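You operate a simulated robot arm through the tools that you are given. There is no shell and no other tool. Be economical: measure what you need, move in short steps, check, and stop when the job is done.

The job below is to be done with a simulated robot arm. You get a single attempt, and the scene is never put back.

TASK
Let the pressure off and put the soap bottle on the middle shelf.
Fine: turn the regulator right down; open the vent lever till the gauge reads zero, then shut it. Set down upright: white soap bottle.

It is judged by the outcome, as a careful person would: the job done as asked, and still so three seconds after it is handed in. It fails if anything else is knocked over, pushed out of place, dropped, spilled or broken.

THE ROBOT
A 6-joint arm with a two-finger parallel gripper on a trunk, on a base that drives. Base frame: it is fixed to the floor where the robot stands at the start and does not move with it; the origin is under the middle of the robot, x ahead of it, y to its left, z up. Units: mm, rad, N and s.
With the tool pointing down near the work surface it reaches from about 240 to 680 mm from the robot's upright axis, wherever it stands. Its first joint turns from -2.897 to 2.897 rad. Places, roughly: black regulator knob [500, 0, 700]; black vent lever [1500, -600, 1000]; blue-handled air valve [700, -100, 700]; brass bleed knob [1500, -300, 1100]; job selector [1400, -400, 900]; middle shelf of the side table [1200, 100, 1200]; yellow wax bottle [1500, -250, 1500]. Payload 4.1 kg.
Tool frame: the origin (TCP) lies between the finger pads and is the grasp point; the fingertips stand 23 mm ahead of it; z points along the fingers, y is the line along which they close. Largest opening 94 mm; finger width 38, thickness 10; the body of the gripper, 54 by 96 mm, starts 39 mm behind the TCP.
Orientation is that of the tool frame in the base frame, as a unit quaternion [x, y, z, w]. With the fingers straight down and closing along the base's y, the tool's x points along the base's -x, its y along +y and its z along -z.

THE INTERFACE
- The arm moves only by the tool servo_tool. Its argument "motion" is a list of rows, each a list of 7 numbers: the shift along the base's x, y, z in mm, then the turn, a rotation vector about the base's x, y, z in rad, then the closure in counts, from 0 (fully open) to 255 (shut). In form: [[x, y, z, rx, ry, rz, fingers], ...]. A call has 1 to 20 rows; each row shifts and turns the commanded pose from where the row before left it. Rows are played at 5 a second. More than 50 mm and 0.15 rad between two rows, or a gripper value outside its range, and nothing of the call is played. A pose out of reach is approached as far as the arm can. The call stops where the force on the tool passes 80 N (or 10 N more than at its start, if that is more) or the arm is blocked; 0.2 s more then pass. The fingers move at their own pace (about 45 mm/s each) and stop on an object; they squeeze with about 39 N. The grip force told is the motor's: it shows also when the fingers shut on nothing. Time passes only in rows, and 0.2 s behind the last, so rows that do not move let the fingers close. It gives the time, the measured TCP pose, the force on the tool (base axes), the opening and the grip force at its end, in the units of the frame above (readings bear some noise), with the torque about the TCP (base axes, N m) and any sound that the robot's microphone picked up, and new pictures: "views" is both (left out), scene, wrist or none.
- Cameras (640 x 400 px; columns grow to the right, rows downward): "scene" is now at [18.2, 129.1, 1344.4]; the picture's right is [-0.46, -0.89, 0.00], its down [-0.56, 0.29, -0.78] and it looks along [0.69, -0.36, -0.63] (base axes); focal length 256 px, centre (320, 200). "wrist" rides on the gripper at [86, 16, -75] in the tool frame; the picture's right is [-0.18, 0.98, 0.00], its down [-0.58, -0.11, -0.81] and it looks along [-0.79, -0.15, 0.59] (tool axes); focal length 243 px, centre (320, 200).
- move_column(by): slides the trunk up (or, below 0, down) by that many mm; the arm and the scene camera ride with it, the base frame stays. It gives what a move gives, with no picture.
- base_move(legs): drives the robot by 1 to 6 legs, each [ahead, turn to the left] in mm and rad, along the robot's own axes; the way and the turn of a leg run together, so that a leg with both is an arc; at most 1500 mm and 3.142 rad a leg. The arm and the cameras ride along, it lands a little off, and it stops where it bumps. It gives what a move gives, and a new picture of the scene camera.
- head_to(pan, tilt): turns the head with the scene camera to pan (to the left, within 2.705 rad either way) and tilt (down, from -0.506 to 1.204), counted from straight ahead of the robot. It gives what a move gives, and a new picture of the scene camera.
- probe_pixels(camera, pixels): for up to 12 pixels [column, row] of the newest picture of that camera ("zoom" is the newest enlarged one), the place [x, y, z] in the base frame of the surface seen there, good to about 2 mm. No time passes.
- zoom(camera, box): a new picture of the part [left, top, right, bottom] of that camera's present view, enlarged. No time passes.
- sign_off(): hands the job in; it is judged then, once.

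Work in short steps. Measure before you move; look again where a grasp or a placing could have gone wrong, and mend it. You have 80 turns and 260 pictures in all, those below and enlarged ones among them. Open the gripper and draw the arm clear of the work before you hand the job in, unless the task says otherwise; then end with one line.

The tools are called after "Emit:" by a JSON object that holds its "method" and its "body". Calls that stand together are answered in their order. servo_tool: Moves the arm, as the interface text tells. Its arguments: {"type":"object","properties":{"motion":{"type":"array"},"views":{"type":"string","enum":["both","scene","wrist","none"]}},"required":["motion"]} The other tools are called the same way: move_column (by) slides the trunk up or down; base_move (legs) drives the base; head_to (pan, tilt) turns the head that bears the scene camera; probe_pixels (camera, pixels) gives the place of the surface under pixels of a picture; zoom (camera, box) takes an enlarged picture of a part of a camera's view; sign_off () hands the job in.

At the start:

```text
time_s: 0.0
ee_pos: [429.2, -20.7, 1106.9]
tool_rot: [0.0, 1.0, 0.0, 0.0]
contact_force: [-0.2, 0.2, -0.2]
torque: [0.0, -0.02, 0.03]
finger_gap: 93.8
grasp_force: 0.0
trunk travel left (down, up): [-300.0, 290.0]
robot x, y, heading: [3.7, 0.1, -0.002]
head pan, tilt: [-0.475, 0.679]
```

scene: 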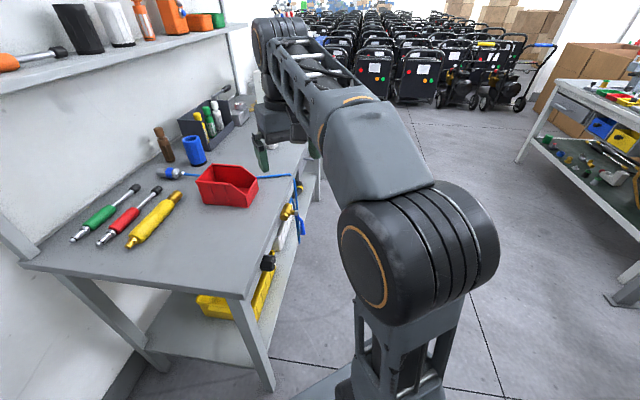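
wrist: 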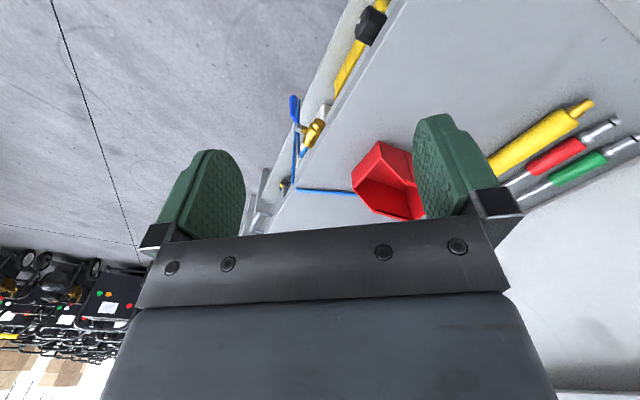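

The scene shows a bench on the left with a shelf above, and the regulator knob at about (268,263) on the bench front. I look around with the head.

Emit:
{"method": "head_to", "body": {"pan": 0.3, "tilt": 0.5}}

Emit:
{"method": "probe_pixels", "body": {"camera": "wrist", "pixels": [[370, 28], [318, 130], [295, 110], [380, 180], [345, 75]]}}

```text
time_s: 1.1
ee_pos: [429.6, -20.2, 1107.1]
tool_rot: [0.0, 1.0, 0.0, 0.0]
contact_force: [-0.8, -0.2, -0.2]
torque: [0.02, 0.03, -0.02]
finger_gap: 93.9
grasp_force: 0.1
trunk travel left (down, up): [-300.0, 290.0]
robot x, y, heading: [-2.1, -3.3, -0.003]
head pan, tilt: [0.3, 0.499]
```

scene: 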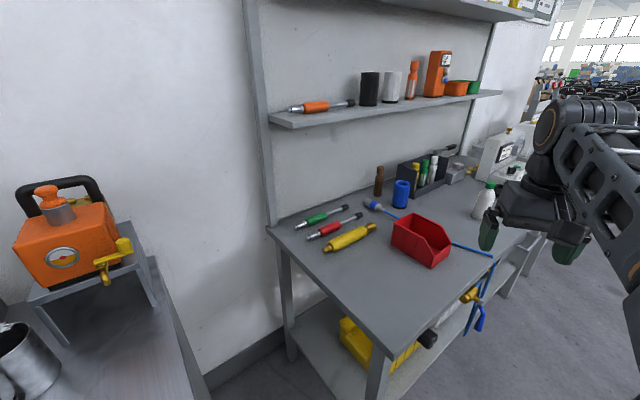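

```text
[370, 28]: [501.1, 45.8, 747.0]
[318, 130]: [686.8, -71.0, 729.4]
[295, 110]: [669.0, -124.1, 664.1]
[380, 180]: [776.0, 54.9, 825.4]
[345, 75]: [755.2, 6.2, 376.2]
```

There's a bench with regulator, an orange device on the left (-), more stuff on the right at (490,200). I look more both ways.

Emit:
{"method": "head_to", "body": {"pan": -0.2, "tilt": 0.25}}

Emit:
{"method": "head_to", "body": {"pan": -0.9, "tilt": 0.4}}

Emit:
{"method": "head_to", "body": {"pan": 1.4, "tilt": 0.5}}

```text
time_s: 2.0
ee_pos: [428.5, -19.7, 1107.6]
tool_rot: [0.0, 1.0, 0.0, 0.0]
contact_force: [-0.7, -1.1, -0.4]
torque: [-0.01, 0.0, 0.02]
finger_gap: 94.1
grasp_force: 0.1
trunk travel left (down, up): [-300.0, 290.0]
robot x, y, heading: [-0.0, 2.4, 0.0]
head pan, tilt: [-0.201, 0.25]
```

scene: 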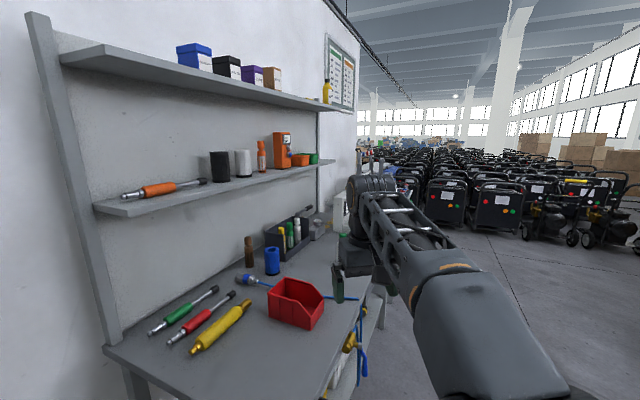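

```text
time_s: 3.1
ee_pos: [429.4, -20.5, 1106.9]
tool_rot: [0.0, 1.0, 0.0, 0.0]
contact_force: [0.9, -0.1, 0.4]
torque: [0.0, -0.01, 0.03]
finger_gap: 93.9
grasp_force: 0.0
trunk travel left (down, up): [-300.0, 290.0]
robot x, y, heading: [1.4, -1.9, -0.001]
head pan, tilt: [-0.901, 0.4]
```

scene: 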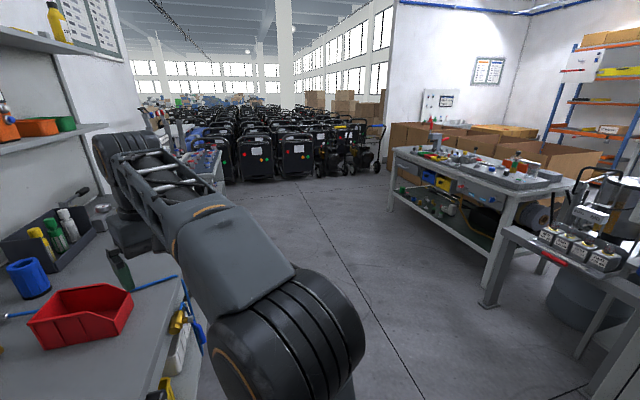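

```text
time_s: 5.2
ee_pos: [430.2, -20.5, 1106.9]
tool_rot: [0.0, 1.0, 0.0, 0.0]
contact_force: [0.2, 0.4, 0.4]
torque: [-0.03, 0.03, 0.0]
finger_gap: 93.9
grasp_force: 0.1
trunk travel left (down, up): [-300.0, 290.0]
robot x, y, heading: [0.6, 2.9, 0.004]
head pan, tilt: [1.4, 0.499]
```

scene: 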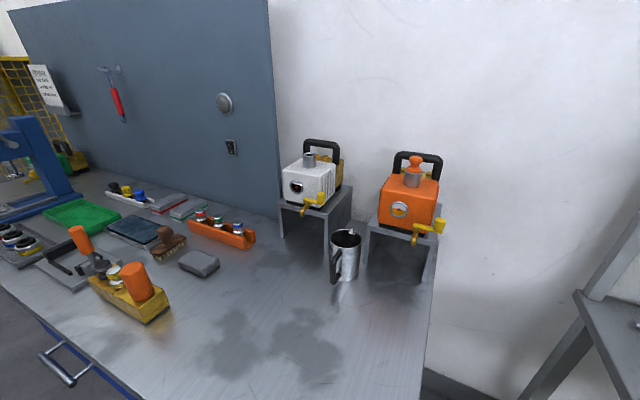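

Next I look down the far end of the bench, where the vent, selector and soap bottle seem to be, and enlarge it.

Emit:
{"method": "head_to", "body": {"pan": -0.25, "tilt": 0.4}}

Emit:
{"method": "zoom", "body": {"camera": "scene", "box": [220, 80, 460, 230]}}

```text
time_s: 7.0
ee_pos: [430.5, -20.4, 1108.1]
tool_rot: [0.0, 1.0, 0.0, 0.001]
contact_force: [-0.5, 0.4, 0.3]
torque: [0.0, -0.01, -0.02]
finger_gap: 94.1
grasp_force: 0.0
trunk travel left (down, up): [-300.0, 290.0]
robot x, y, heading: [-1.0, -1.7, 0.003]
head pan, tilt: [-0.25, 0.4]
```

scene: 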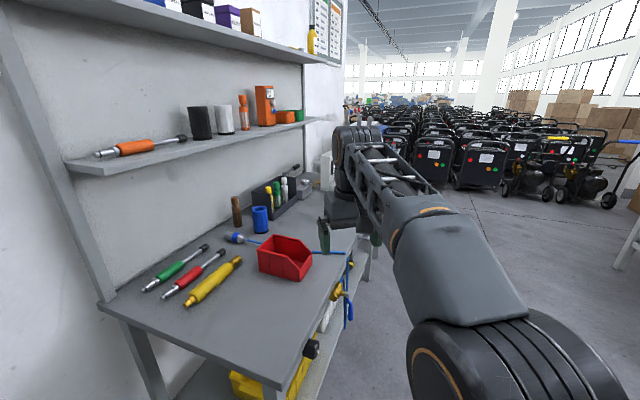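

```text
2.67 times, centred on (340, 155) of scene
```

zoom: 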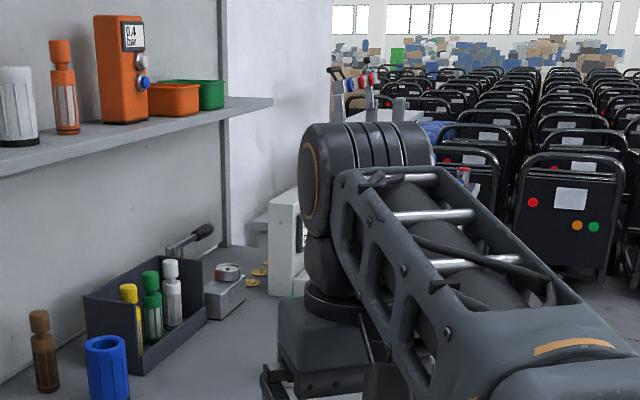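

I probe the bench layout in the present picture.

Emit:
{"method": "probe_pixels", "body": {"camera": "scene", "pixels": [[275, 383], [355, 245], [105, 303], [80, 165], [325, 118], [265, 105], [224, 120], [313, 348], [340, 290], [290, 75], [310, 40]]}}

Emit:
{"method": "zoom", "body": {"camera": "scene", "box": [200, 220, 400, 400]}}

```text
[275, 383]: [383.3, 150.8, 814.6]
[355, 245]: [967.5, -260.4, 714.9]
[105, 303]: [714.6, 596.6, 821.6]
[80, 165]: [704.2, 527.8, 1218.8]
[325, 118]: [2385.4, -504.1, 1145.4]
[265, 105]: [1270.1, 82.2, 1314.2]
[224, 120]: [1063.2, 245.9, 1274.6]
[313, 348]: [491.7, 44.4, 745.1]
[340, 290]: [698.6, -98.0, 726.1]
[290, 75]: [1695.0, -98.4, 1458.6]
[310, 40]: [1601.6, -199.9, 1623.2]
```

```text
2.22 times, centred on (300, 310) of scene
```

zoom: 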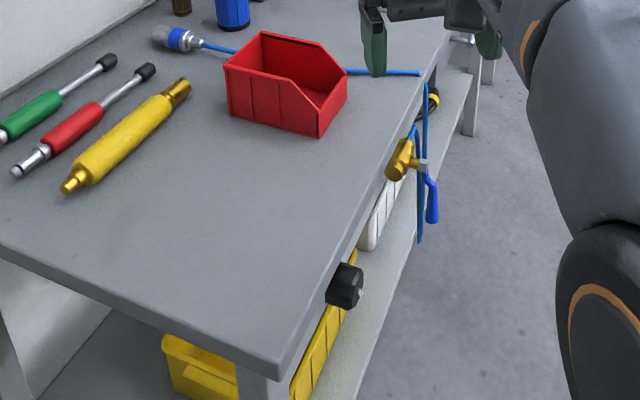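

The bench front runs along about (0.82,-0.575), and the regulator knob is at about (492,44,745) on its front. I check free floor behind and to the right before driving.

Emit:
{"method": "head_to", "body": {"pan": -2.2, "tilt": 0.7}}

Emit:
{"method": "head_to", "body": {"pan": -1.4, "tilt": 0.6}}

```text
time_s: 8.8
ee_pos: [429.8, -20.1, 1107.5]
tool_rot: [0.0, 1.0, 0.0, -0.001]
contact_force: [0.7, -0.1, -0.5]
torque: [-0.03, 0.0, 0.0]
finger_gap: 93.9
grasp_force: 0.0
trunk travel left (down, up): [-300.0, 290.0]
robot x, y, heading: [2.4, 0.0, -0.002]
head pan, tilt: [-2.201, 0.7]
```

scene: 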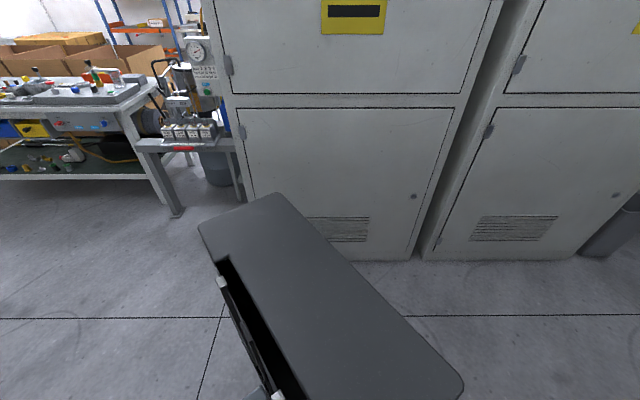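

```text
time_s: 10.0
ee_pos: [430.0, -19.2, 1107.6]
tool_rot: [0.001, 1.0, 0.0, 0.0]
contact_force: [0.0, -0.6, 0.1]
torque: [-0.01, -0.02, 0.01]
finger_gap: 93.9
grasp_force: 0.0
trunk travel left (down, up): [-300.0, 290.0]
robot x, y, heading: [-3.6, -3.0, 0.001]
head pan, tilt: [-1.4, 0.6]
```

scene: 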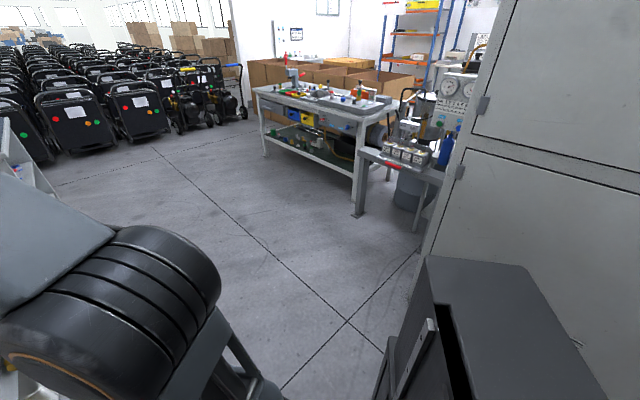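

Let me probe the cabinet and right-hand table positions to plan a safe drive.

Emit:
{"method": "probe_pixels", "body": {"camera": "scene", "pixels": [[440, 200], [357, 215], [520, 170], [420, 215], [530, 270], [430, 260], [300, 285]]}}

```text
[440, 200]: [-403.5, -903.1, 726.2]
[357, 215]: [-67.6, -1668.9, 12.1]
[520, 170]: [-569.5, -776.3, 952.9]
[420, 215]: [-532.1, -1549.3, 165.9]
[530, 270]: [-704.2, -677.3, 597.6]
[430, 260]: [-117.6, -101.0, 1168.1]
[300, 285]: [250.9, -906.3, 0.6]
```

The floor towards (500,-650) is free. I drive there and turn to face the bench.

Emit:
{"method": "base_move", "body": {"legs": [[0, -0.9], [800, 0], [0, 1.86]]}}

Emit:
{"method": "head_to", "body": {"pan": -0.5, "tilt": 0.35}}

Emit:
{"method": "head_to", "body": {"pan": 0.3, "tilt": 0.45}}

```text
time_s: 12.3
ee_pos: [298.1, -310.8, 1106.3]
tool_rot: [0.371, 0.929, 0.0, 0.001]
contact_force: [0.1, -0.4, 0.1]
torque: [-0.01, 0.06, -0.02]
finger_gap: 94.1
grasp_force: 0.1
trunk travel left (down, up): [-300.0, 290.0]
robot x, y, heading: [4.9, -0.0, -0.754]
head pan, tilt: [-1.4, 0.6]
stopped in leg 1: the robot was blocked; the commanded pose is now the measured one
```

scene: 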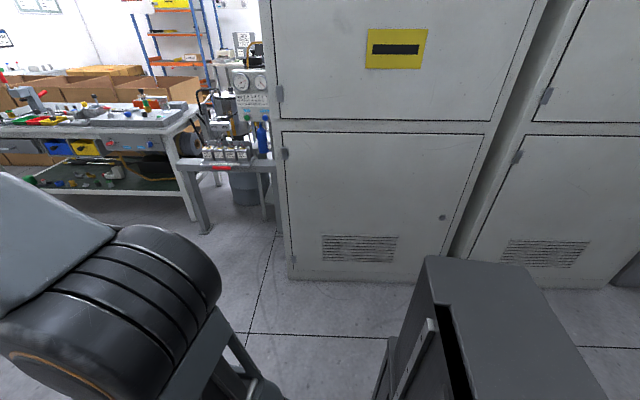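

```text
time_s: 13.5
ee_pos: [298.3, -310.7, 1108.1]
tool_rot: [0.37, 0.929, 0.0, 0.0]
contact_force: [-0.5, 0.3, 0.5]
torque: [0.0, -0.05, 0.0]
finger_gap: 94.2
grasp_force: 0.1
trunk travel left (down, up): [-300.0, 290.0]
robot x, y, heading: [-2.7, -0.6, -0.755]
head pan, tilt: [-0.499, 0.351]
```

scene: 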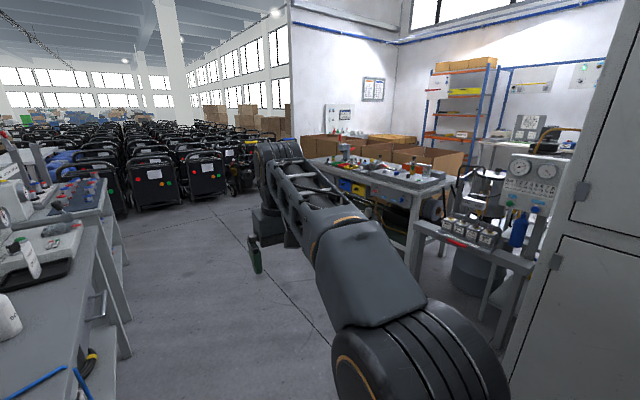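

```text
time_s: 14.7
ee_pos: [296.8, -310.8, 1107.0]
tool_rot: [0.37, 0.929, 0.0, 0.0]
contact_force: [0.6, 0.1, -0.4]
torque: [-0.02, 0.0, -0.04]
finger_gap: 93.9
grasp_force: 0.1
trunk travel left (down, up): [-300.0, 290.0]
robot x, y, heading: [0.4, -1.9, -0.751]
head pan, tilt: [0.3, 0.45]
```

scene: 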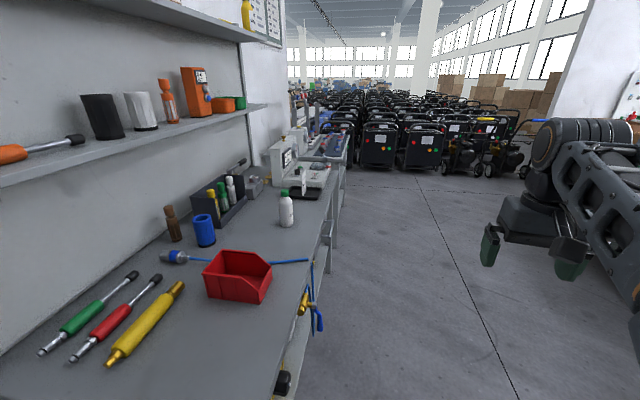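

The base's rear touched the left table while turning; driving forward from here frees it. Before that I enlarge the bench and probe the soap bottle at (286,210).

Emit:
{"method": "zoom", "body": {"camera": "scene", "box": [180, 60, 360, 240]}}

Emit:
{"method": "probe_pixels", "body": {"camera": "scene", "pixels": [[286, 212], [285, 193], [286, 226], [198, 90], [302, 178], [270, 265], [330, 215], [285, 382]]}}

Emit:
{"method": "base_move", "body": {"legs": [[700, 0]]}}

```text
2.22 times, centred on (270, 150) of scene
```

zoom: 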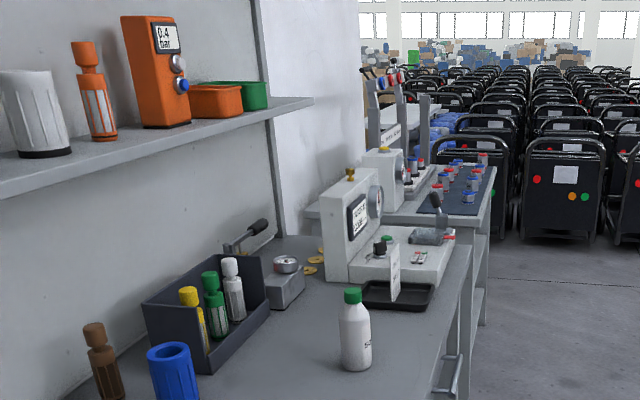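

```text
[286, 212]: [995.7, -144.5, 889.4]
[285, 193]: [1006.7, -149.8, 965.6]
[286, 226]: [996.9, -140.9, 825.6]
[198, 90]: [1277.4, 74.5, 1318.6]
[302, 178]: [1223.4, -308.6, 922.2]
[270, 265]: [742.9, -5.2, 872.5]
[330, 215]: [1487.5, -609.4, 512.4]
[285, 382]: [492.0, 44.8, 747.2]
```

```text
time_s: 18.7
ee_pos: [846.0, -800.1, 1107.1]
tool_rot: [0.359, 0.933, 0.0, 0.0]
contact_force: [0.7, -0.3, -0.2]
torque: [0.02, -0.01, 0.02]
finger_gap: 93.8
grasp_force: 0.1
trunk travel left (down, up): [-300.0, 290.0]
robot x, y, heading: [543.7, -499.2, -0.731]
head pan, tilt: [0.3, 0.45]
```

scene: 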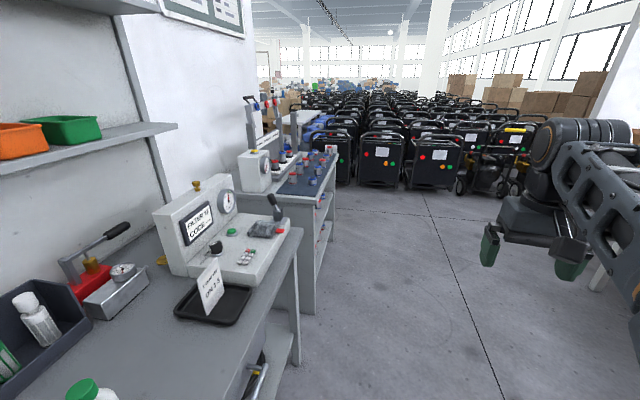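

The tester with gauge, display, selector and vent lever is at (230,230). I enlarge it to read the signs.

Emit:
{"method": "zoom", "body": {"camera": "scene", "box": [145, 165, 305, 325]}}

Emit:
{"method": "probe_pixels", "body": {"camera": "scene", "pixels": [[274, 200], [279, 215], [264, 228], [215, 246], [226, 202], [197, 186], [232, 232], [212, 290], [245, 256], [296, 232]]}}

```text
2.50 times, centred on (225, 245) of scene
```

zoom: 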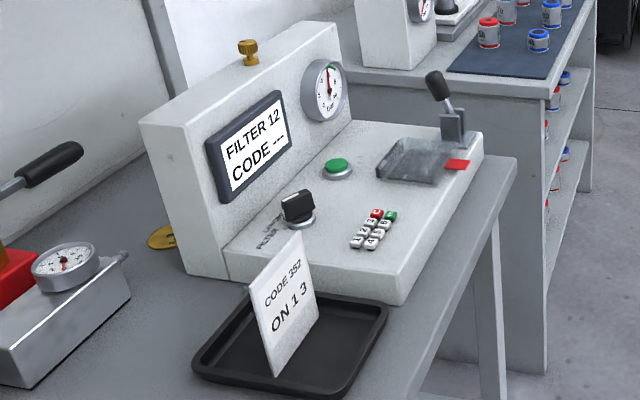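

```text
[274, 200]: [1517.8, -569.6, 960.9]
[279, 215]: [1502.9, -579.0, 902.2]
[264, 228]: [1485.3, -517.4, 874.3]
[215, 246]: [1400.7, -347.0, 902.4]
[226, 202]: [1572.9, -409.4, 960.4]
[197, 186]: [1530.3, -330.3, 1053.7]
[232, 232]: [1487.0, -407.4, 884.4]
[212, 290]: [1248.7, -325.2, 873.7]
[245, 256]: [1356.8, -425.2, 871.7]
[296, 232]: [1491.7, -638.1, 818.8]
```

I zoom tightly on the gauge and the vent lever.

Emit:
{"method": "zoom", "body": {"camera": "scene", "box": [210, 185, 300, 245]}}

Emit:
{"method": "zoom", "body": {"camera": "scene", "box": [40, 215, 160, 335]}}

```text
6.67 times, centred on (255, 215) of scene
```

zoom: 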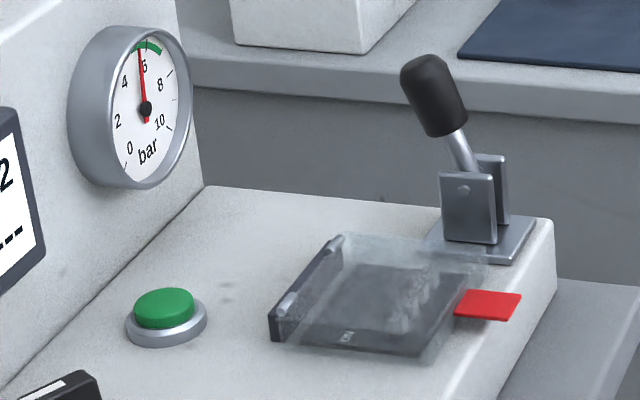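

```text
3.33 times, centred on (100, 275) of scene
```

zoom: 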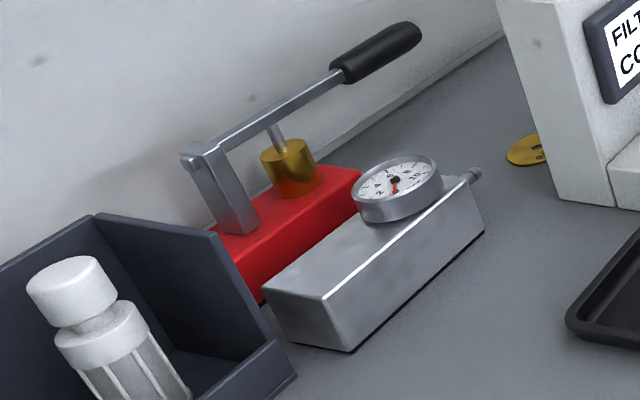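

The tester gauge stands at about 5.5 bar and the lever leans back towards the wall. I now drive to face the regulator knob square on.

Emit:
{"method": "base_move", "body": {"legs": [[0, 0.6], [-400, 0], [0, 1.085]]}}

Emit:
{"method": "head_to", "body": {"pan": 0.0, "tilt": 0.75}}

```text
time_s: 25.5
ee_pos: [411.2, -106.6, 1107.7]
tool_rot: [-0.453, 0.892, 0.0, 0.0]
contact_force: [0.0, 0.3, 0.5]
torque: [0.02, 0.03, 0.01]
finger_gap: 94.1
grasp_force: 0.1
trunk travel left (down, up): [-300.0, 290.0]
robot x, y, heading: [140.1, -442.4, 0.947]
head pan, tilt: [0.3, 0.45]
```

scene: 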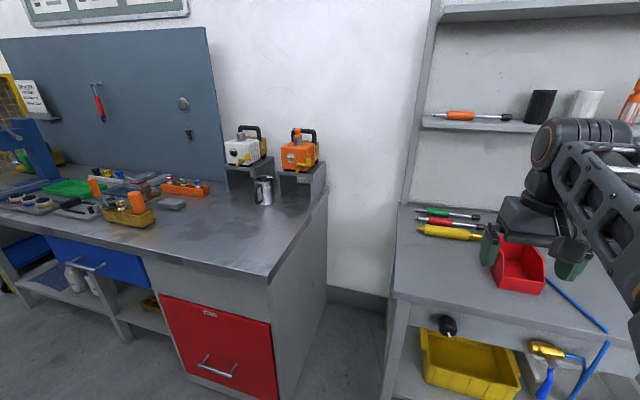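

```text
time_s: 26.3
ee_pos: [411.1, -106.8, 1107.2]
tool_rot: [-0.452, 0.892, 0.0, 0.0]
contact_force: [1.2, -0.8, 0.1]
torque: [0.01, -0.02, 0.0]
finger_gap: 93.8
grasp_force: 0.1
trunk travel left (down, up): [-300.0, 290.0]
robot x, y, heading: [140.0, -438.6, 0.943]
head pan, tilt: [0.0, 0.75]
```

scene: 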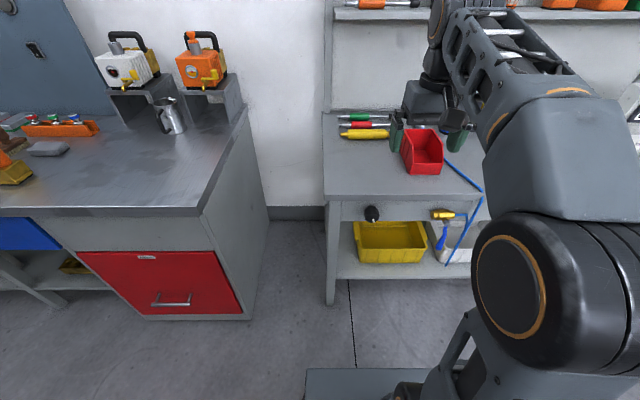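

The knob is at (371,213). I enlarge it and probe it and the bench front.

Emit:
{"method": "zoom", "body": {"camera": "scene", "box": [335, 190, 395, 235]}}

Emit:
{"method": "probe_pixels", "body": {"camera": "scene", "pixels": [[371, 213], [368, 216], [361, 213], [350, 213], [395, 213], [371, 207], [376, 214], [372, 220], [445, 213], [440, 245]]}}

```text
8.89 times, centred on (365, 212) of scene
```

zoom: 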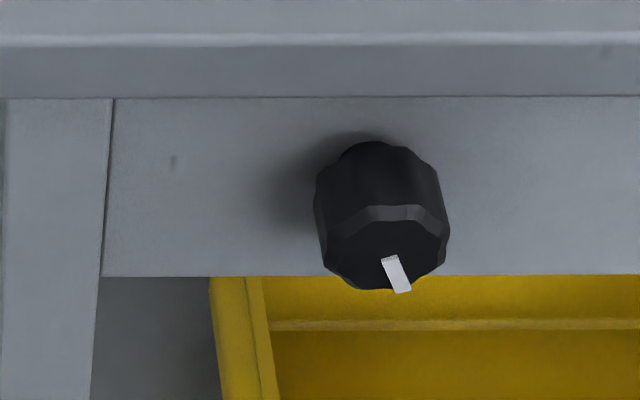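

```text
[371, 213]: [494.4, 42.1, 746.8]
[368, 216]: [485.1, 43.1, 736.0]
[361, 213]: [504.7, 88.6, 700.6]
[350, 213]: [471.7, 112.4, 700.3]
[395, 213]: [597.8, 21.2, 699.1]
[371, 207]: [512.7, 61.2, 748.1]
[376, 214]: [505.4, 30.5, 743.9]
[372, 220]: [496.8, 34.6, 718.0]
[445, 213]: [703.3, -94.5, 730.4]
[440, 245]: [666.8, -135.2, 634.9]
```

The pointer mark points at about five o'clock. I probe the knob's face and body from the enlarged picture.

Emit:
{"method": "probe_pixels", "body": {"camera": "zoom", "pixels": [[387, 245], [335, 250], [440, 250], [390, 215], [385, 282], [318, 190], [440, 190], [375, 160], [397, 272], [390, 262], [520, 200], [200, 200]]}}

```text
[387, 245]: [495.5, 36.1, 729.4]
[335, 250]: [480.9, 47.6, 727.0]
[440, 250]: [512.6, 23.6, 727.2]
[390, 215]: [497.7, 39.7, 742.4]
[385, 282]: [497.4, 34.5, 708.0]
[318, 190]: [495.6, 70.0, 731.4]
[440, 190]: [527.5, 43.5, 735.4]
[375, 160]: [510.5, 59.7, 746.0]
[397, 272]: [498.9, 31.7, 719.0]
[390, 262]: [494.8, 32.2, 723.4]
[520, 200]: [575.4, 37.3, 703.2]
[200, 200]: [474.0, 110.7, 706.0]
```

The knob's face centre is about (497,36,727), axis along (0.586,0.81,0), and it stands out about 47 mm. I lower the trunk so the arm can work horizontally at that height.

Emit:
{"method": "move_column", "body": {"by": -270}}

Emit:
{"method": "servo_tool", "body": {"motion": [[6, 8.3, -8, 0.1157, -0.0837, 0, 60], [6, 8.3, -8, 0.1157, -0.0837, 0, 60], [6, 8.3, -8, 0.1157, -0.0837, 0, 60], [6, 8.3, -8, 0.1157, -0.0837, 0, 60], [6, 8.3, -8, 0.1157, -0.0837, 0, 60], [6, 8.3, -8, 0.1157, -0.0837, 0, 60], [6, 8.3, -8, 0.1157, -0.0837, 0, 60], [6, 8.3, -8, 0.1157, -0.0837, 0, 60], [6, 8.3, -8, 0.1157, -0.0837, 0, 60], [6, 8.3, -8, 0.1157, -0.0837, 0, 60], [6, 8.3, -8, 0.1157, -0.0837, 0, 60]]}}

```text
time_s: 29.1
ee_pos: [412.4, -107.2, 837.6]
tool_rot: [-0.453, 0.892, 0.0, 0.0]
contact_force: [-0.1, 0.6, -0.1]
torque: [-0.02, -0.03, 0.0]
finger_gap: 94.1
grasp_force: 0.1
trunk travel left (down, up): [-30.0, 560.0]
robot x, y, heading: [144.5, -443.0, 0.941]
head pan, tilt: [0.0, 0.75]
```

```text
time_s: 31.5
ee_pos: [458.0, -18.4, 753.9]
tool_rot: [-0.382, 0.665, 0.312, 0.56]
contact_force: [1.8, -1.2, 1.2]
torque: [-0.02, 0.11, 0.08]
finger_gap: 71.9
grasp_force: 0.1
out of reach, approached as far as the arm can: row 9, 10
trunk travel left (down, up): [-30.0, 560.0]
robot x, y, heading: [139.2, -440.5, 0.943]
head pan, tilt: [0.0, 0.75]
```

scene: 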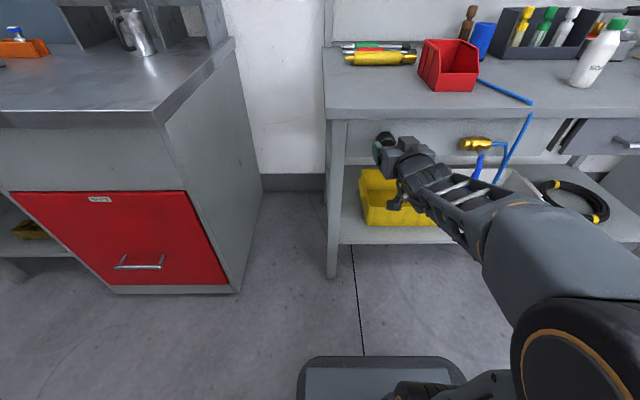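
wrist: 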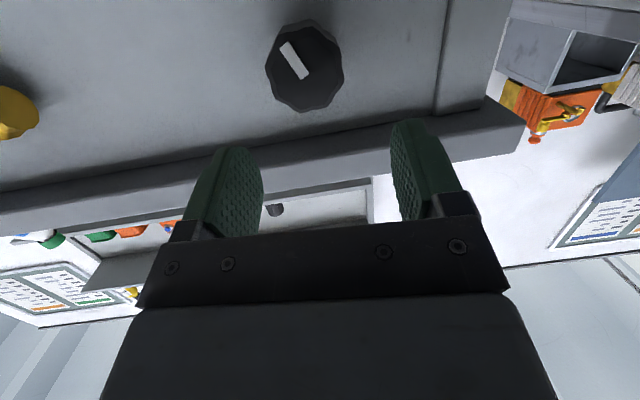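

The last two rows were out of reach, likely a wrist limit as the arm is too folded; tool still dips ~10°. I back the base 170 mm so the arm can stretch further.

Emit:
{"method": "base_move", "body": {"legs": [[-180, 0]]}}

Emit:
{"method": "servo_tool", "body": {"motion": [[18, 24, -3, 0, 0, 0, 60], [18, 24, -3, 0, 0, 0, 60], [18, 24, -3, 0, 0, 0, 60], [18, 24, -3, 0, 0, 0, 60]], "views": "none"}}

```text
time_s: 33.0
ee_pos: [355.9, -160.2, 754.9]
tool_rot: [-0.366, 0.673, 0.318, 0.559]
contact_force: [-0.4, 0.0, 0.5]
torque: [0.0, -0.01, 0.01]
finger_gap: 71.9
grasp_force: 0.0
trunk travel left (down, up): [-30.0, 560.0]
robot x, y, heading: [39.9, -580.2, 0.941]
head pan, tilt: [0.0, 0.75]
```

scene: 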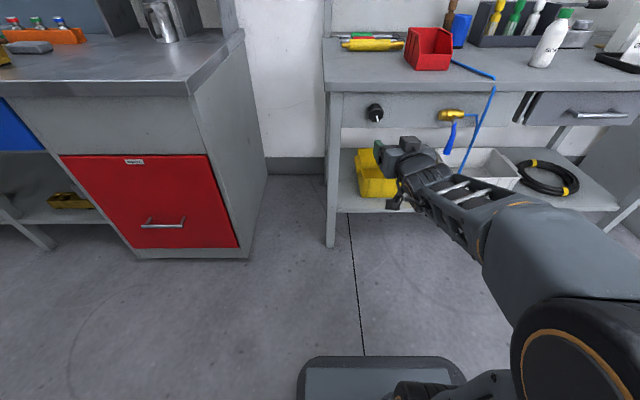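

```text
time_s: 34.0
ee_pos: [428.5, -65.1, 738.7]
tool_rot: [-0.365, 0.673, 0.317, 0.559]
contact_force: [-0.1, -0.2, 0.1]
torque: [-0.01, 0.0, -0.01]
finger_gap: 71.8
grasp_force: 0.0
trunk travel left (down, up): [-30.0, 560.0]
robot x, y, heading: [39.4, -584.6, 0.941]
head pan, tilt: [0.0, 0.75]
```

Now I correct the tool to horizontal along the knob axis and line it up 45 mm short of the knob.

Emit:
{"method": "servo_tool", "body": {"motion": [[10, 16, -3, 0.044, -0.0372, -0.0218, 60], [10, 16, -3, 0.044, -0.0372, -0.0218, 60], [10, 16, -3, 0.0445, -0.0372, -0.0219, 60], [12.5, 17, -2.7, 0, 0, 0, 60]]}}

```text
time_s: 35.0
ee_pos: [508.1, -27.8, 738.4]
tool_rot: [-0.327, 0.628, 0.325, 0.626]
contact_force: [0.0, 0.1, -0.3]
torque: [-0.01, 0.0, 0.0]
finger_gap: 71.9
grasp_force: 0.1
out of reach, approached as far as the arm can: row 2, 3, 4
trunk travel left (down, up): [-30.0, 560.0]
robot x, y, heading: [36.3, -582.2, 0.937]
head pan, tilt: [0.0, 0.75]
```

scene: 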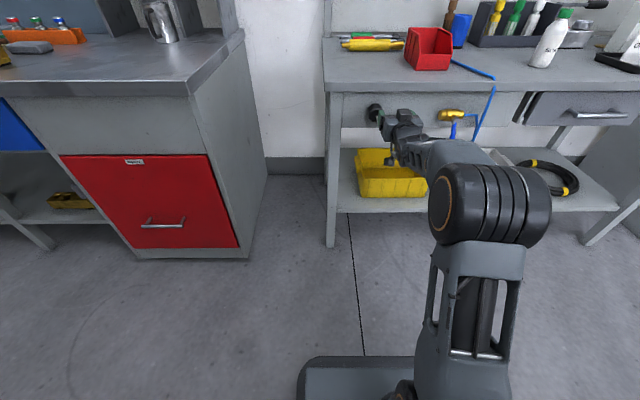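
wrist: 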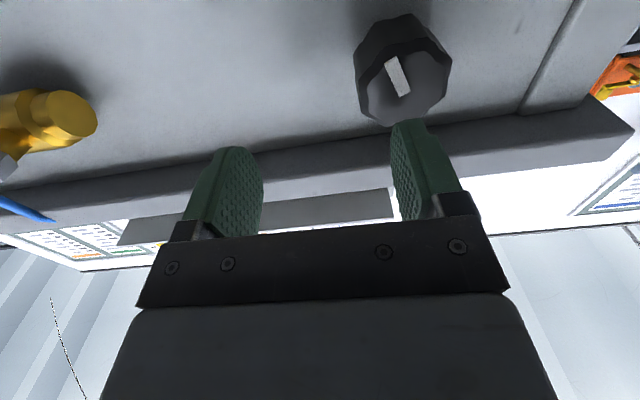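

The arm swung into a different posture near a singularity. I send still rows to see whether it converges to the commanded pose.

Emit:
{"method": "servo_tool", "body": {"motion": [[0, 0, 0, 0, 0, 0, 60], [0, 0, 0, 0, 0, 0, 60], [0, 0, 0, 0, 0, 0, 60]], "views": "none"}}

```text
time_s: 35.8
ee_pos: [508.3, -27.0, 737.6]
tool_rot: [-0.327, 0.629, 0.325, 0.626]
contact_force: [0.0, -1.0, 0.5]
torque: [-0.02, -0.02, -0.04]
finger_gap: 72.0
grasp_force: 0.0
trunk travel left (down, up): [-30.0, 560.0]
robot x, y, heading: [35.3, -585.5, 0.939]
head pan, tilt: [0.0, 0.75]
```

The tool is now exactly horizontal along the knob axis; only the position is off. I shift it sideways to the knob axis.

Emit:
{"method": "servo_tool", "body": {"motion": [[-9, 7, -3, 0, 0, 0, 60], [-9, 7, -3, 0, 0, 0, 60], [-9, 7, -3, 0, 0, 0, 60], [-10, 7, -2, 0, 0, 0, 60]]}}

```text
time_s: 36.8
ee_pos: [509.3, -21.1, 740.7]
tool_rot: [-0.328, 0.628, 0.326, 0.626]
contact_force: [0.7, 0.4, 0.1]
torque: [0.0, -0.03, -0.03]
finger_gap: 72.0
grasp_force: 0.0
out of reach, approached as far as the arm can: row 1, 2, 3, 4
trunk travel left (down, up): [-30.0, 560.0]
robot x, y, heading: [39.2, -584.2, 0.942]
head pan, tilt: [0.0, 0.75]
```

scene: 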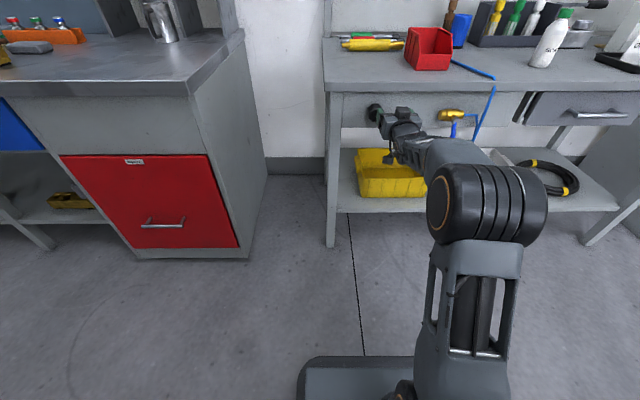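
wrist: 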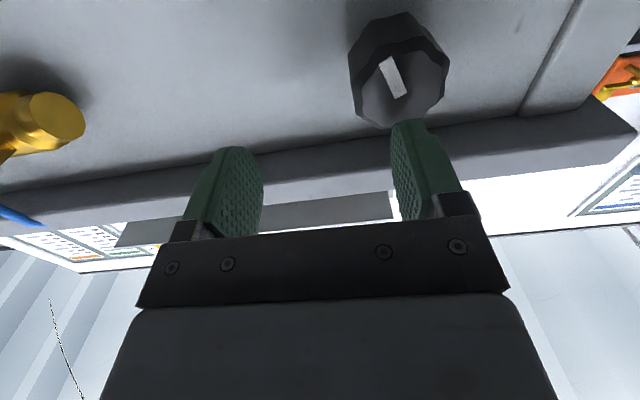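

A joint limit blocks this straight-on posture (wrist singularity). A sideways wrist bend is better: I fold the arm back to tool-down, then place the base right of the knob with the arm reaching left.

Emit:
{"method": "servo_tool", "body": {"motion": [[-17, -24, 0, 0, 0, 0, 60], [-17, -24, 0, 0, 0, 0, 60], [-15, -20, 8, -0.1157, 0.0837, 0, 60], [-15, -20, 8, -0.1157, 0.0837, 0, 60], [-15, -20, 8, -0.1157, 0.0837, 0, 60], [-15, -20, 8, -0.1157, 0.0837, 0, 60], [-15, -20, 8, -0.1157, 0.0837, 0, 60], [-15, -20, 8, -0.1157, 0.0837, 0, 60], [-15, -20, 8, -0.1157, 0.0837, 0, 60], [-15, -20, 8, -0.1157, 0.0837, 0, 60], [-15, -20, 8, -0.1157, 0.0837, 0, 60], [-5, -6, 8, -0.1157, 0.0837, 0, 60], [-2, -3, 8, -0.1157, 0.0837, 0, 60]], "views": "scene"}}

Emit:
{"method": "move_column", "body": {"by": 270}}

```text
time_s: 39.6
ee_pos: [338.2, -251.3, 825.5]
tool_rot: [-0.455, 0.89, 0.024, 0.02]
contact_force: [0.5, -0.2, -0.5]
torque: [0.02, -0.01, 0.0]
finger_gap: 72.2
grasp_force: 0.1
out of reach, approached as far as the arm can: row 1, 5
trunk travel left (down, up): [-30.0, 560.0]
robot x, y, heading: [33.6, -583.4, 0.943]
head pan, tilt: [0.0, 0.75]
```

scene: 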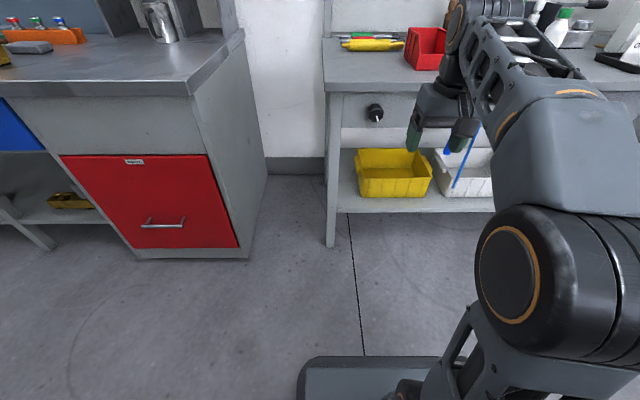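

```text
time_s: 42.3
ee_pos: [338.4, -251.8, 1096.3]
tool_rot: [-0.455, 0.89, 0.025, 0.021]
contact_force: [0.2, -0.5, -0.5]
torque: [0.0, 0.05, -0.01]
finger_gap: 72.1
grasp_force: 0.0
trunk travel left (down, up): [-300.0, 290.0]
robot x, y, heading: [38.1, -582.5, 0.939]
head pan, tilt: [0.0, 0.75]
```

The arm is folded tool-down again. I drive to the spot right of the knob, facing the bench.

Emit:
{"method": "base_move", "body": {"legs": [[0, -0.765], [599, 0], [0, 0.765]]}}

Emit:
{"method": "head_to", "body": {"pan": 0.6, "tilt": 0.8}}

```text
time_s: 49.8
ee_pos: [927.6, -135.5, 1095.5]
tool_rot: [-0.463, 0.886, 0.025, 0.022]
contact_force: [0.2, -0.2, 0.1]
torque: [0.02, 0.0, 0.03]
finger_gap: 72.1
grasp_force: 0.1
trunk travel left (down, up): [-300.0, 290.0]
robot x, y, heading: [630.2, -475.3, 0.954]
head pan, tilt: [0.0, 0.75]
```

scene: 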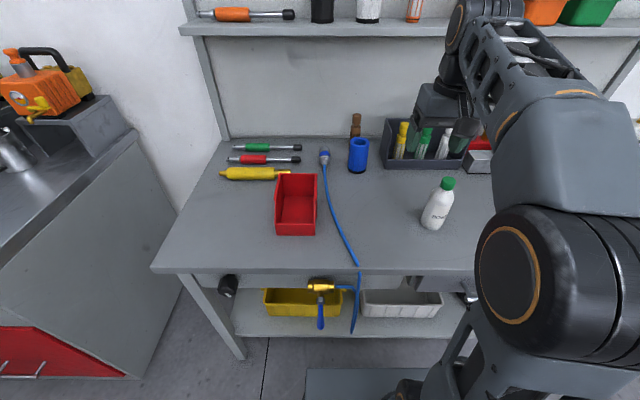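

```text
time_s: 50.8
ee_pos: [926.8, -137.8, 1096.2]
tool_rot: [-0.463, 0.886, 0.025, 0.021]
contact_force: [0.2, -0.1, -0.1]
torque: [0.02, 0.02, -0.01]
finger_gap: 71.8
grasp_force: 0.1
trunk travel left (down, up): [-300.0, 290.0]
robot x, y, heading: [633.3, -476.9, 0.96]
head pan, tilt: [0.6, 0.799]
```

scene: 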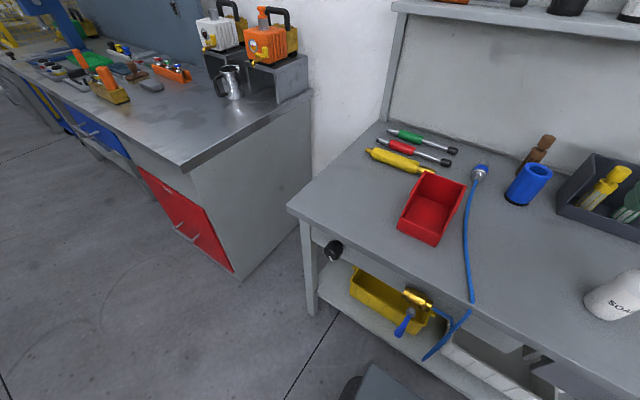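

All clear. I swing the arm left at height, turning the tool towards the bench front, before lowering the trunk.

Emit:
{"method": "servo_tool", "body": {"motion": [[-42, 14.7, 0, 0, 0, 0, 60], [-42, 14.7, 0, 0, 0, 0, 60], [-42, 14.7, 0, 0, 0, 0, 60], [-42, 14.7, 0, 0, 0, 0, 60], [-42, 14.7, 0, 0, 0, 0, 60], [-42, 14.7, 0, 0, 0, 0, 60], [-43.6, -7, -5, 0, 0, 0, 60], [-43.6, -7, -5, 0, 0, 0, 60], [-43.6, -7, -5, 0.1157, -0.0837, 0, 60], [-43.6, -7, -5, 0.1157, -0.0837, 0, 60], [-43.6, -7, -5, 0.1157, -0.0837, 0, 60], [0, 0, -10, 0.1157, -0.0837, 0, 60], [0, 0, -10, 0.1157, -0.0837, 0, 60], [0, 0, -10, 0.1157, -0.0837, 0, 60], [0, 0, -10, 0.1157, -0.0837, 0, 60], [0, 0, -10, 0.1157, -0.0837, 0, 60], [0, 0, -10, 0.1157, -0.0837, 0, 60], [0, 0, -10, 0.1157, -0.0837, 0, 60], [0, 0, 0, 0.1157, -0.0837, 0, 60]]}}

```text
time_s: 54.8
ee_pos: [455.9, -83.8, 1000.7]
tool_rot: [-0.325, 0.602, 0.335, 0.648]
contact_force: [-0.5, -0.4, 0.9]
torque: [0.01, 0.01, 0.0]
finger_gap: 71.9
grasp_force: 0.0
trunk travel left (down, up): [-300.0, 290.0]
robot x, y, heading: [631.1, -472.3, 0.955]
head pan, tilt: [0.6, 0.799]
```

scene: 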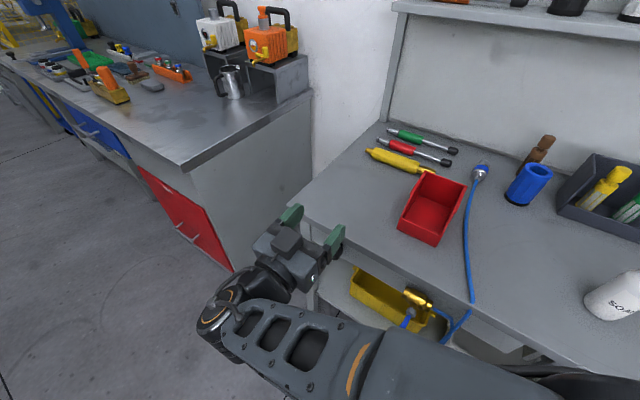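
wrist: 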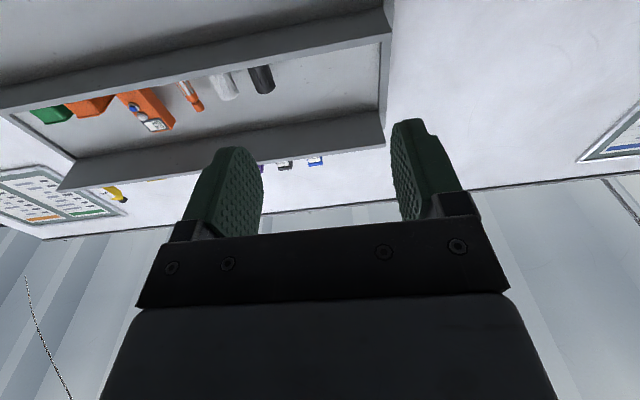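

Sideways posture works. I correct the small tilt, move in front of the knob, and lower the trunk 270 mm.

Emit:
{"method": "servo_tool", "body": {"motion": [[0, 31, 0, -0.021, 0.0257, -0.0135, 60], [0, 32, 0, -0.021, 0.0257, -0.0135, 60]], "views": "none"}}

Emit:
{"method": "move_column", "body": {"by": -272}}

Emit:
{"method": "servo_tool", "body": {"motion": [[0, 0, 0, 0.0838, 0.1158, 0, 60], [0, 0, 0, 0.0838, 0.1158, 0, 60], [0, 0, 0, 0.0838, 0.1158, 0, 60], [0, 0, 0, 0.0838, 0.1158, 0, 60], [0, 0, 0, 0.0838, 0.1158, 0, 60], [0, 0, 0, 0.0838, 0.1158, 0, 60], [0, 0, 0, 0.0838, 0.1158, 0, 60], [0, 0, 0, 0, 0, 0, 60]]}}

```text
time_s: 55.4
ee_pos: [458.4, -22.1, 1002.6]
tool_rot: [-0.322, 0.63, 0.321, 0.63]
contact_force: [0.0, 0.3, -0.7]
torque: [0.01, 0.01, 0.01]
finger_gap: 72.1
grasp_force: 0.1
trunk travel left (down, up): [-300.0, 290.0]
robot x, y, heading: [629.4, -474.9, 0.951]
head pan, tilt: [0.6, 0.799]
```

```text
time_s: 58.1
ee_pos: [458.7, -21.6, 731.3]
tool_rot: [-0.321, 0.63, 0.32, 0.63]
contact_force: [0.0, 0.5, 0.4]
torque: [0.01, 0.04, 0.02]
finger_gap: 71.8
grasp_force: 0.1
trunk travel left (down, up): [-28.0, 562.0]
robot x, y, heading: [629.9, -474.8, 0.955]
head pan, tilt: [0.6, 0.799]
```

```text
time_s: 59.9
ee_pos: [444.8, -10.2, 779.2]
tool_rot: [0.016, 0.709, 0.58, 0.4]
contact_force: [0.4, 0.9, -0.4]
torque: [-0.02, 0.01, 0.0]
finger_gap: 71.7
grasp_force: 0.0
out of reach, approached as far as the arm can: row 6, 7
trunk travel left (down, up): [-28.0, 562.0]
robot x, y, heading: [636.0, -474.3, 0.956]
head pan, tilt: [0.6, 0.799]
```

scene: 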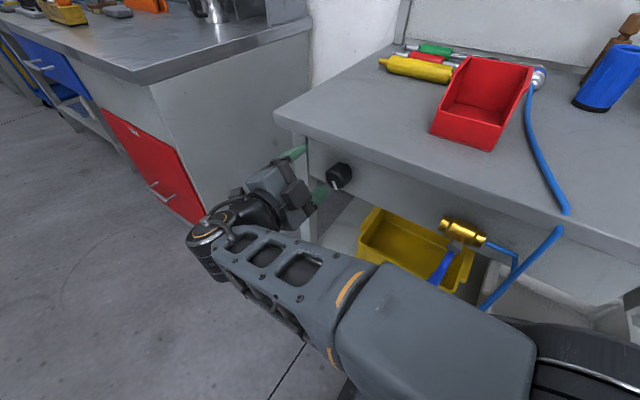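
wrist: 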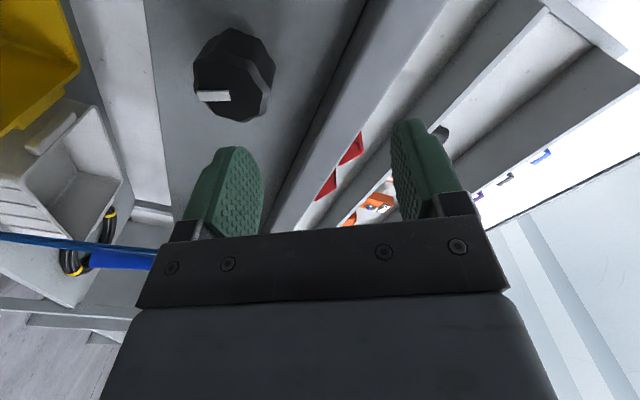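

The roll limit is near +0.7 rad clockwise. I roll back 0.4 and return to the knob axis.

Emit:
{"method": "servo_tool", "body": {"motion": [[2.7, -2.7, -13, -0.0586, -0.081, 0, 60], [2.7, -2.7, -13, -0.0586, -0.081, 0, 60], [2.7, -2.7, -13, -0.0586, -0.081, 0, 60], [2.6, -2.9, -13, -0.0586, -0.081, 0, 60], [0, 0, 0, 0, 0, 0, 60]]}}

Emit:
{"method": "probe_pixels", "body": {"camera": "scene", "pixels": [[334, 177], [330, 175], [339, 182], [334, 168], [334, 186], [345, 170]]}}

```text
time_s: 61.1
ee_pos: [454.3, -20.9, 727.5]
tool_rot: [-0.123, 0.697, 0.492, 0.507]
contact_force: [0.9, -0.4, 0.9]
torque: [0.0, -0.01, -0.02]
finger_gap: 72.1
grasp_force: 0.0
trunk travel left (down, up): [-28.0, 562.0]
robot x, y, heading: [629.7, -478.4, 0.961]
head pan, tilt: [0.6, 0.799]
```

scene: 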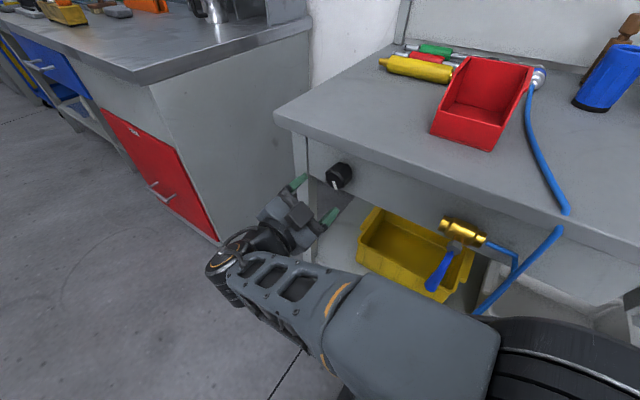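
wrist: 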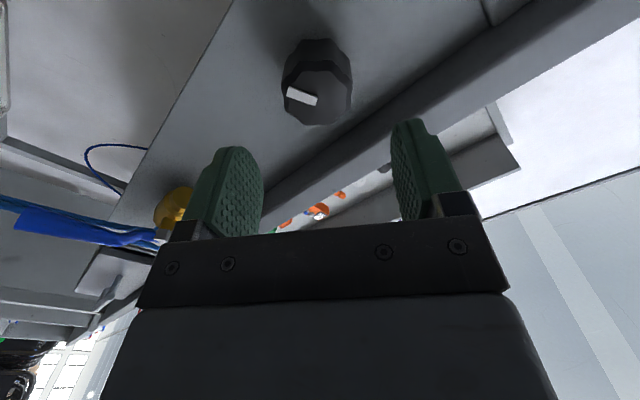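

```text
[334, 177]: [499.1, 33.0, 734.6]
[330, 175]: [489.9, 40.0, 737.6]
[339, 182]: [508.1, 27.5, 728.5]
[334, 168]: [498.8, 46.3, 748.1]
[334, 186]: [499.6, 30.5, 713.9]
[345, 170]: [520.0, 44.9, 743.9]
```

The knob sits between the fingers in the wrist view (317,80) and the probes agree. I advance 86 mm and close on it.

Emit:
{"method": "servo_tool", "body": {"motion": [[13, 17.1, 0, 0, 0, 0, 60], [13, 17.1, 0, 0, 0, 0, 60], [13, 17.1, 0, 0, 0, 0, 60], [13, 17.1, 0.5, 0, 0, 0, 60], [0, 0, 0, 0, 0, 0, 255], [0, 0, 0, 0, 0, 0, 255], [0, 0, 0, 0, 0, 0, 255], [0, 0, 0, 0, 0, 0, 255]]}}

```text
time_s: 62.9
ee_pos: [506.0, 48.4, 726.6]
tool_rot: [-0.121, 0.697, 0.492, 0.506]
contact_force: [-3.6, 17.6, 8.3]
torque: [0.45, -0.27, 1.17]
finger_gap: 46.0
grasp_force: 45.3
trunk travel left (down, up): [-28.0, 562.0]
robot x, y, heading: [631.5, -476.5, 0.956]
head pan, tilt: [0.6, 0.799]
```

scene: 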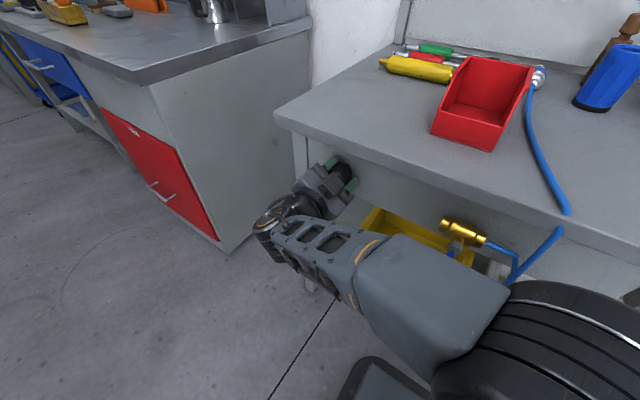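
wrist: 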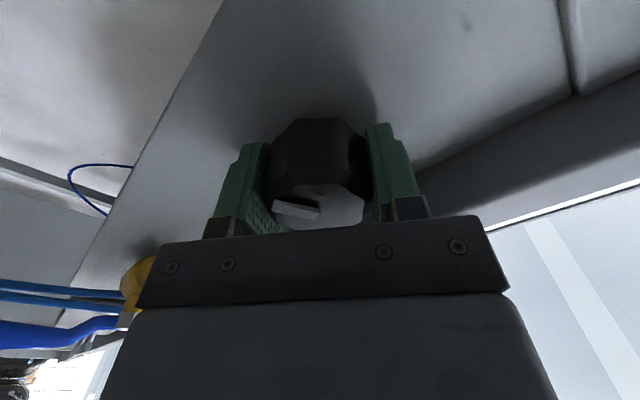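

The knob is gripped (46 mm). I turn counter-clockwise by 0.8 rad first and watch torque and sound.

Emit:
{"method": "servo_tool", "body": {"motion": [[0, 0, 0, -0.0586, -0.081, 0, 255], [0, 0, 0, -0.0586, -0.081, 0, 255], [0, 0, 0, -0.0586, -0.081, 0, 255], [0, 0, 0, -0.0586, -0.081, 0, 255], [0, 0, 0, -0.0586, -0.081, 0, 255], [0, 0, 0, -0.0586, -0.081, 0, 255], [0, 0, 0, -0.0586, -0.081, 0, 255], [0, 0, 0, -0.0586, -0.081, 0, 255]]}}

```text
time_s: 64.7
ee_pos: [505.9, 48.1, 728.1]
tool_rot: [-0.385, 0.593, 0.256, 0.659]
contact_force: [-16.2, 38.7, 13.8]
torque: [0.04, 0.11, 0.42]
finger_gap: 45.9
grasp_force: 44.8
trunk travel left (down, up): [-28.0, 562.0]
robot x, y, heading: [632.3, -472.6, 0.957]
head pan, tilt: [0.6, 0.799]
```

scene: 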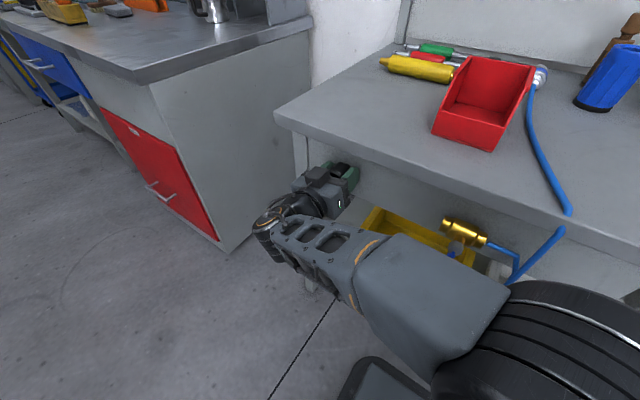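
wrist: 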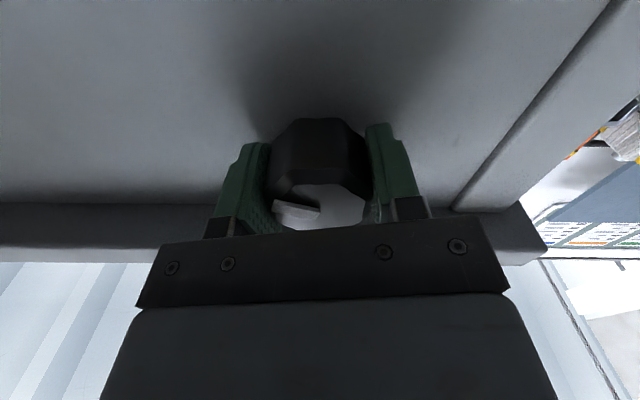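

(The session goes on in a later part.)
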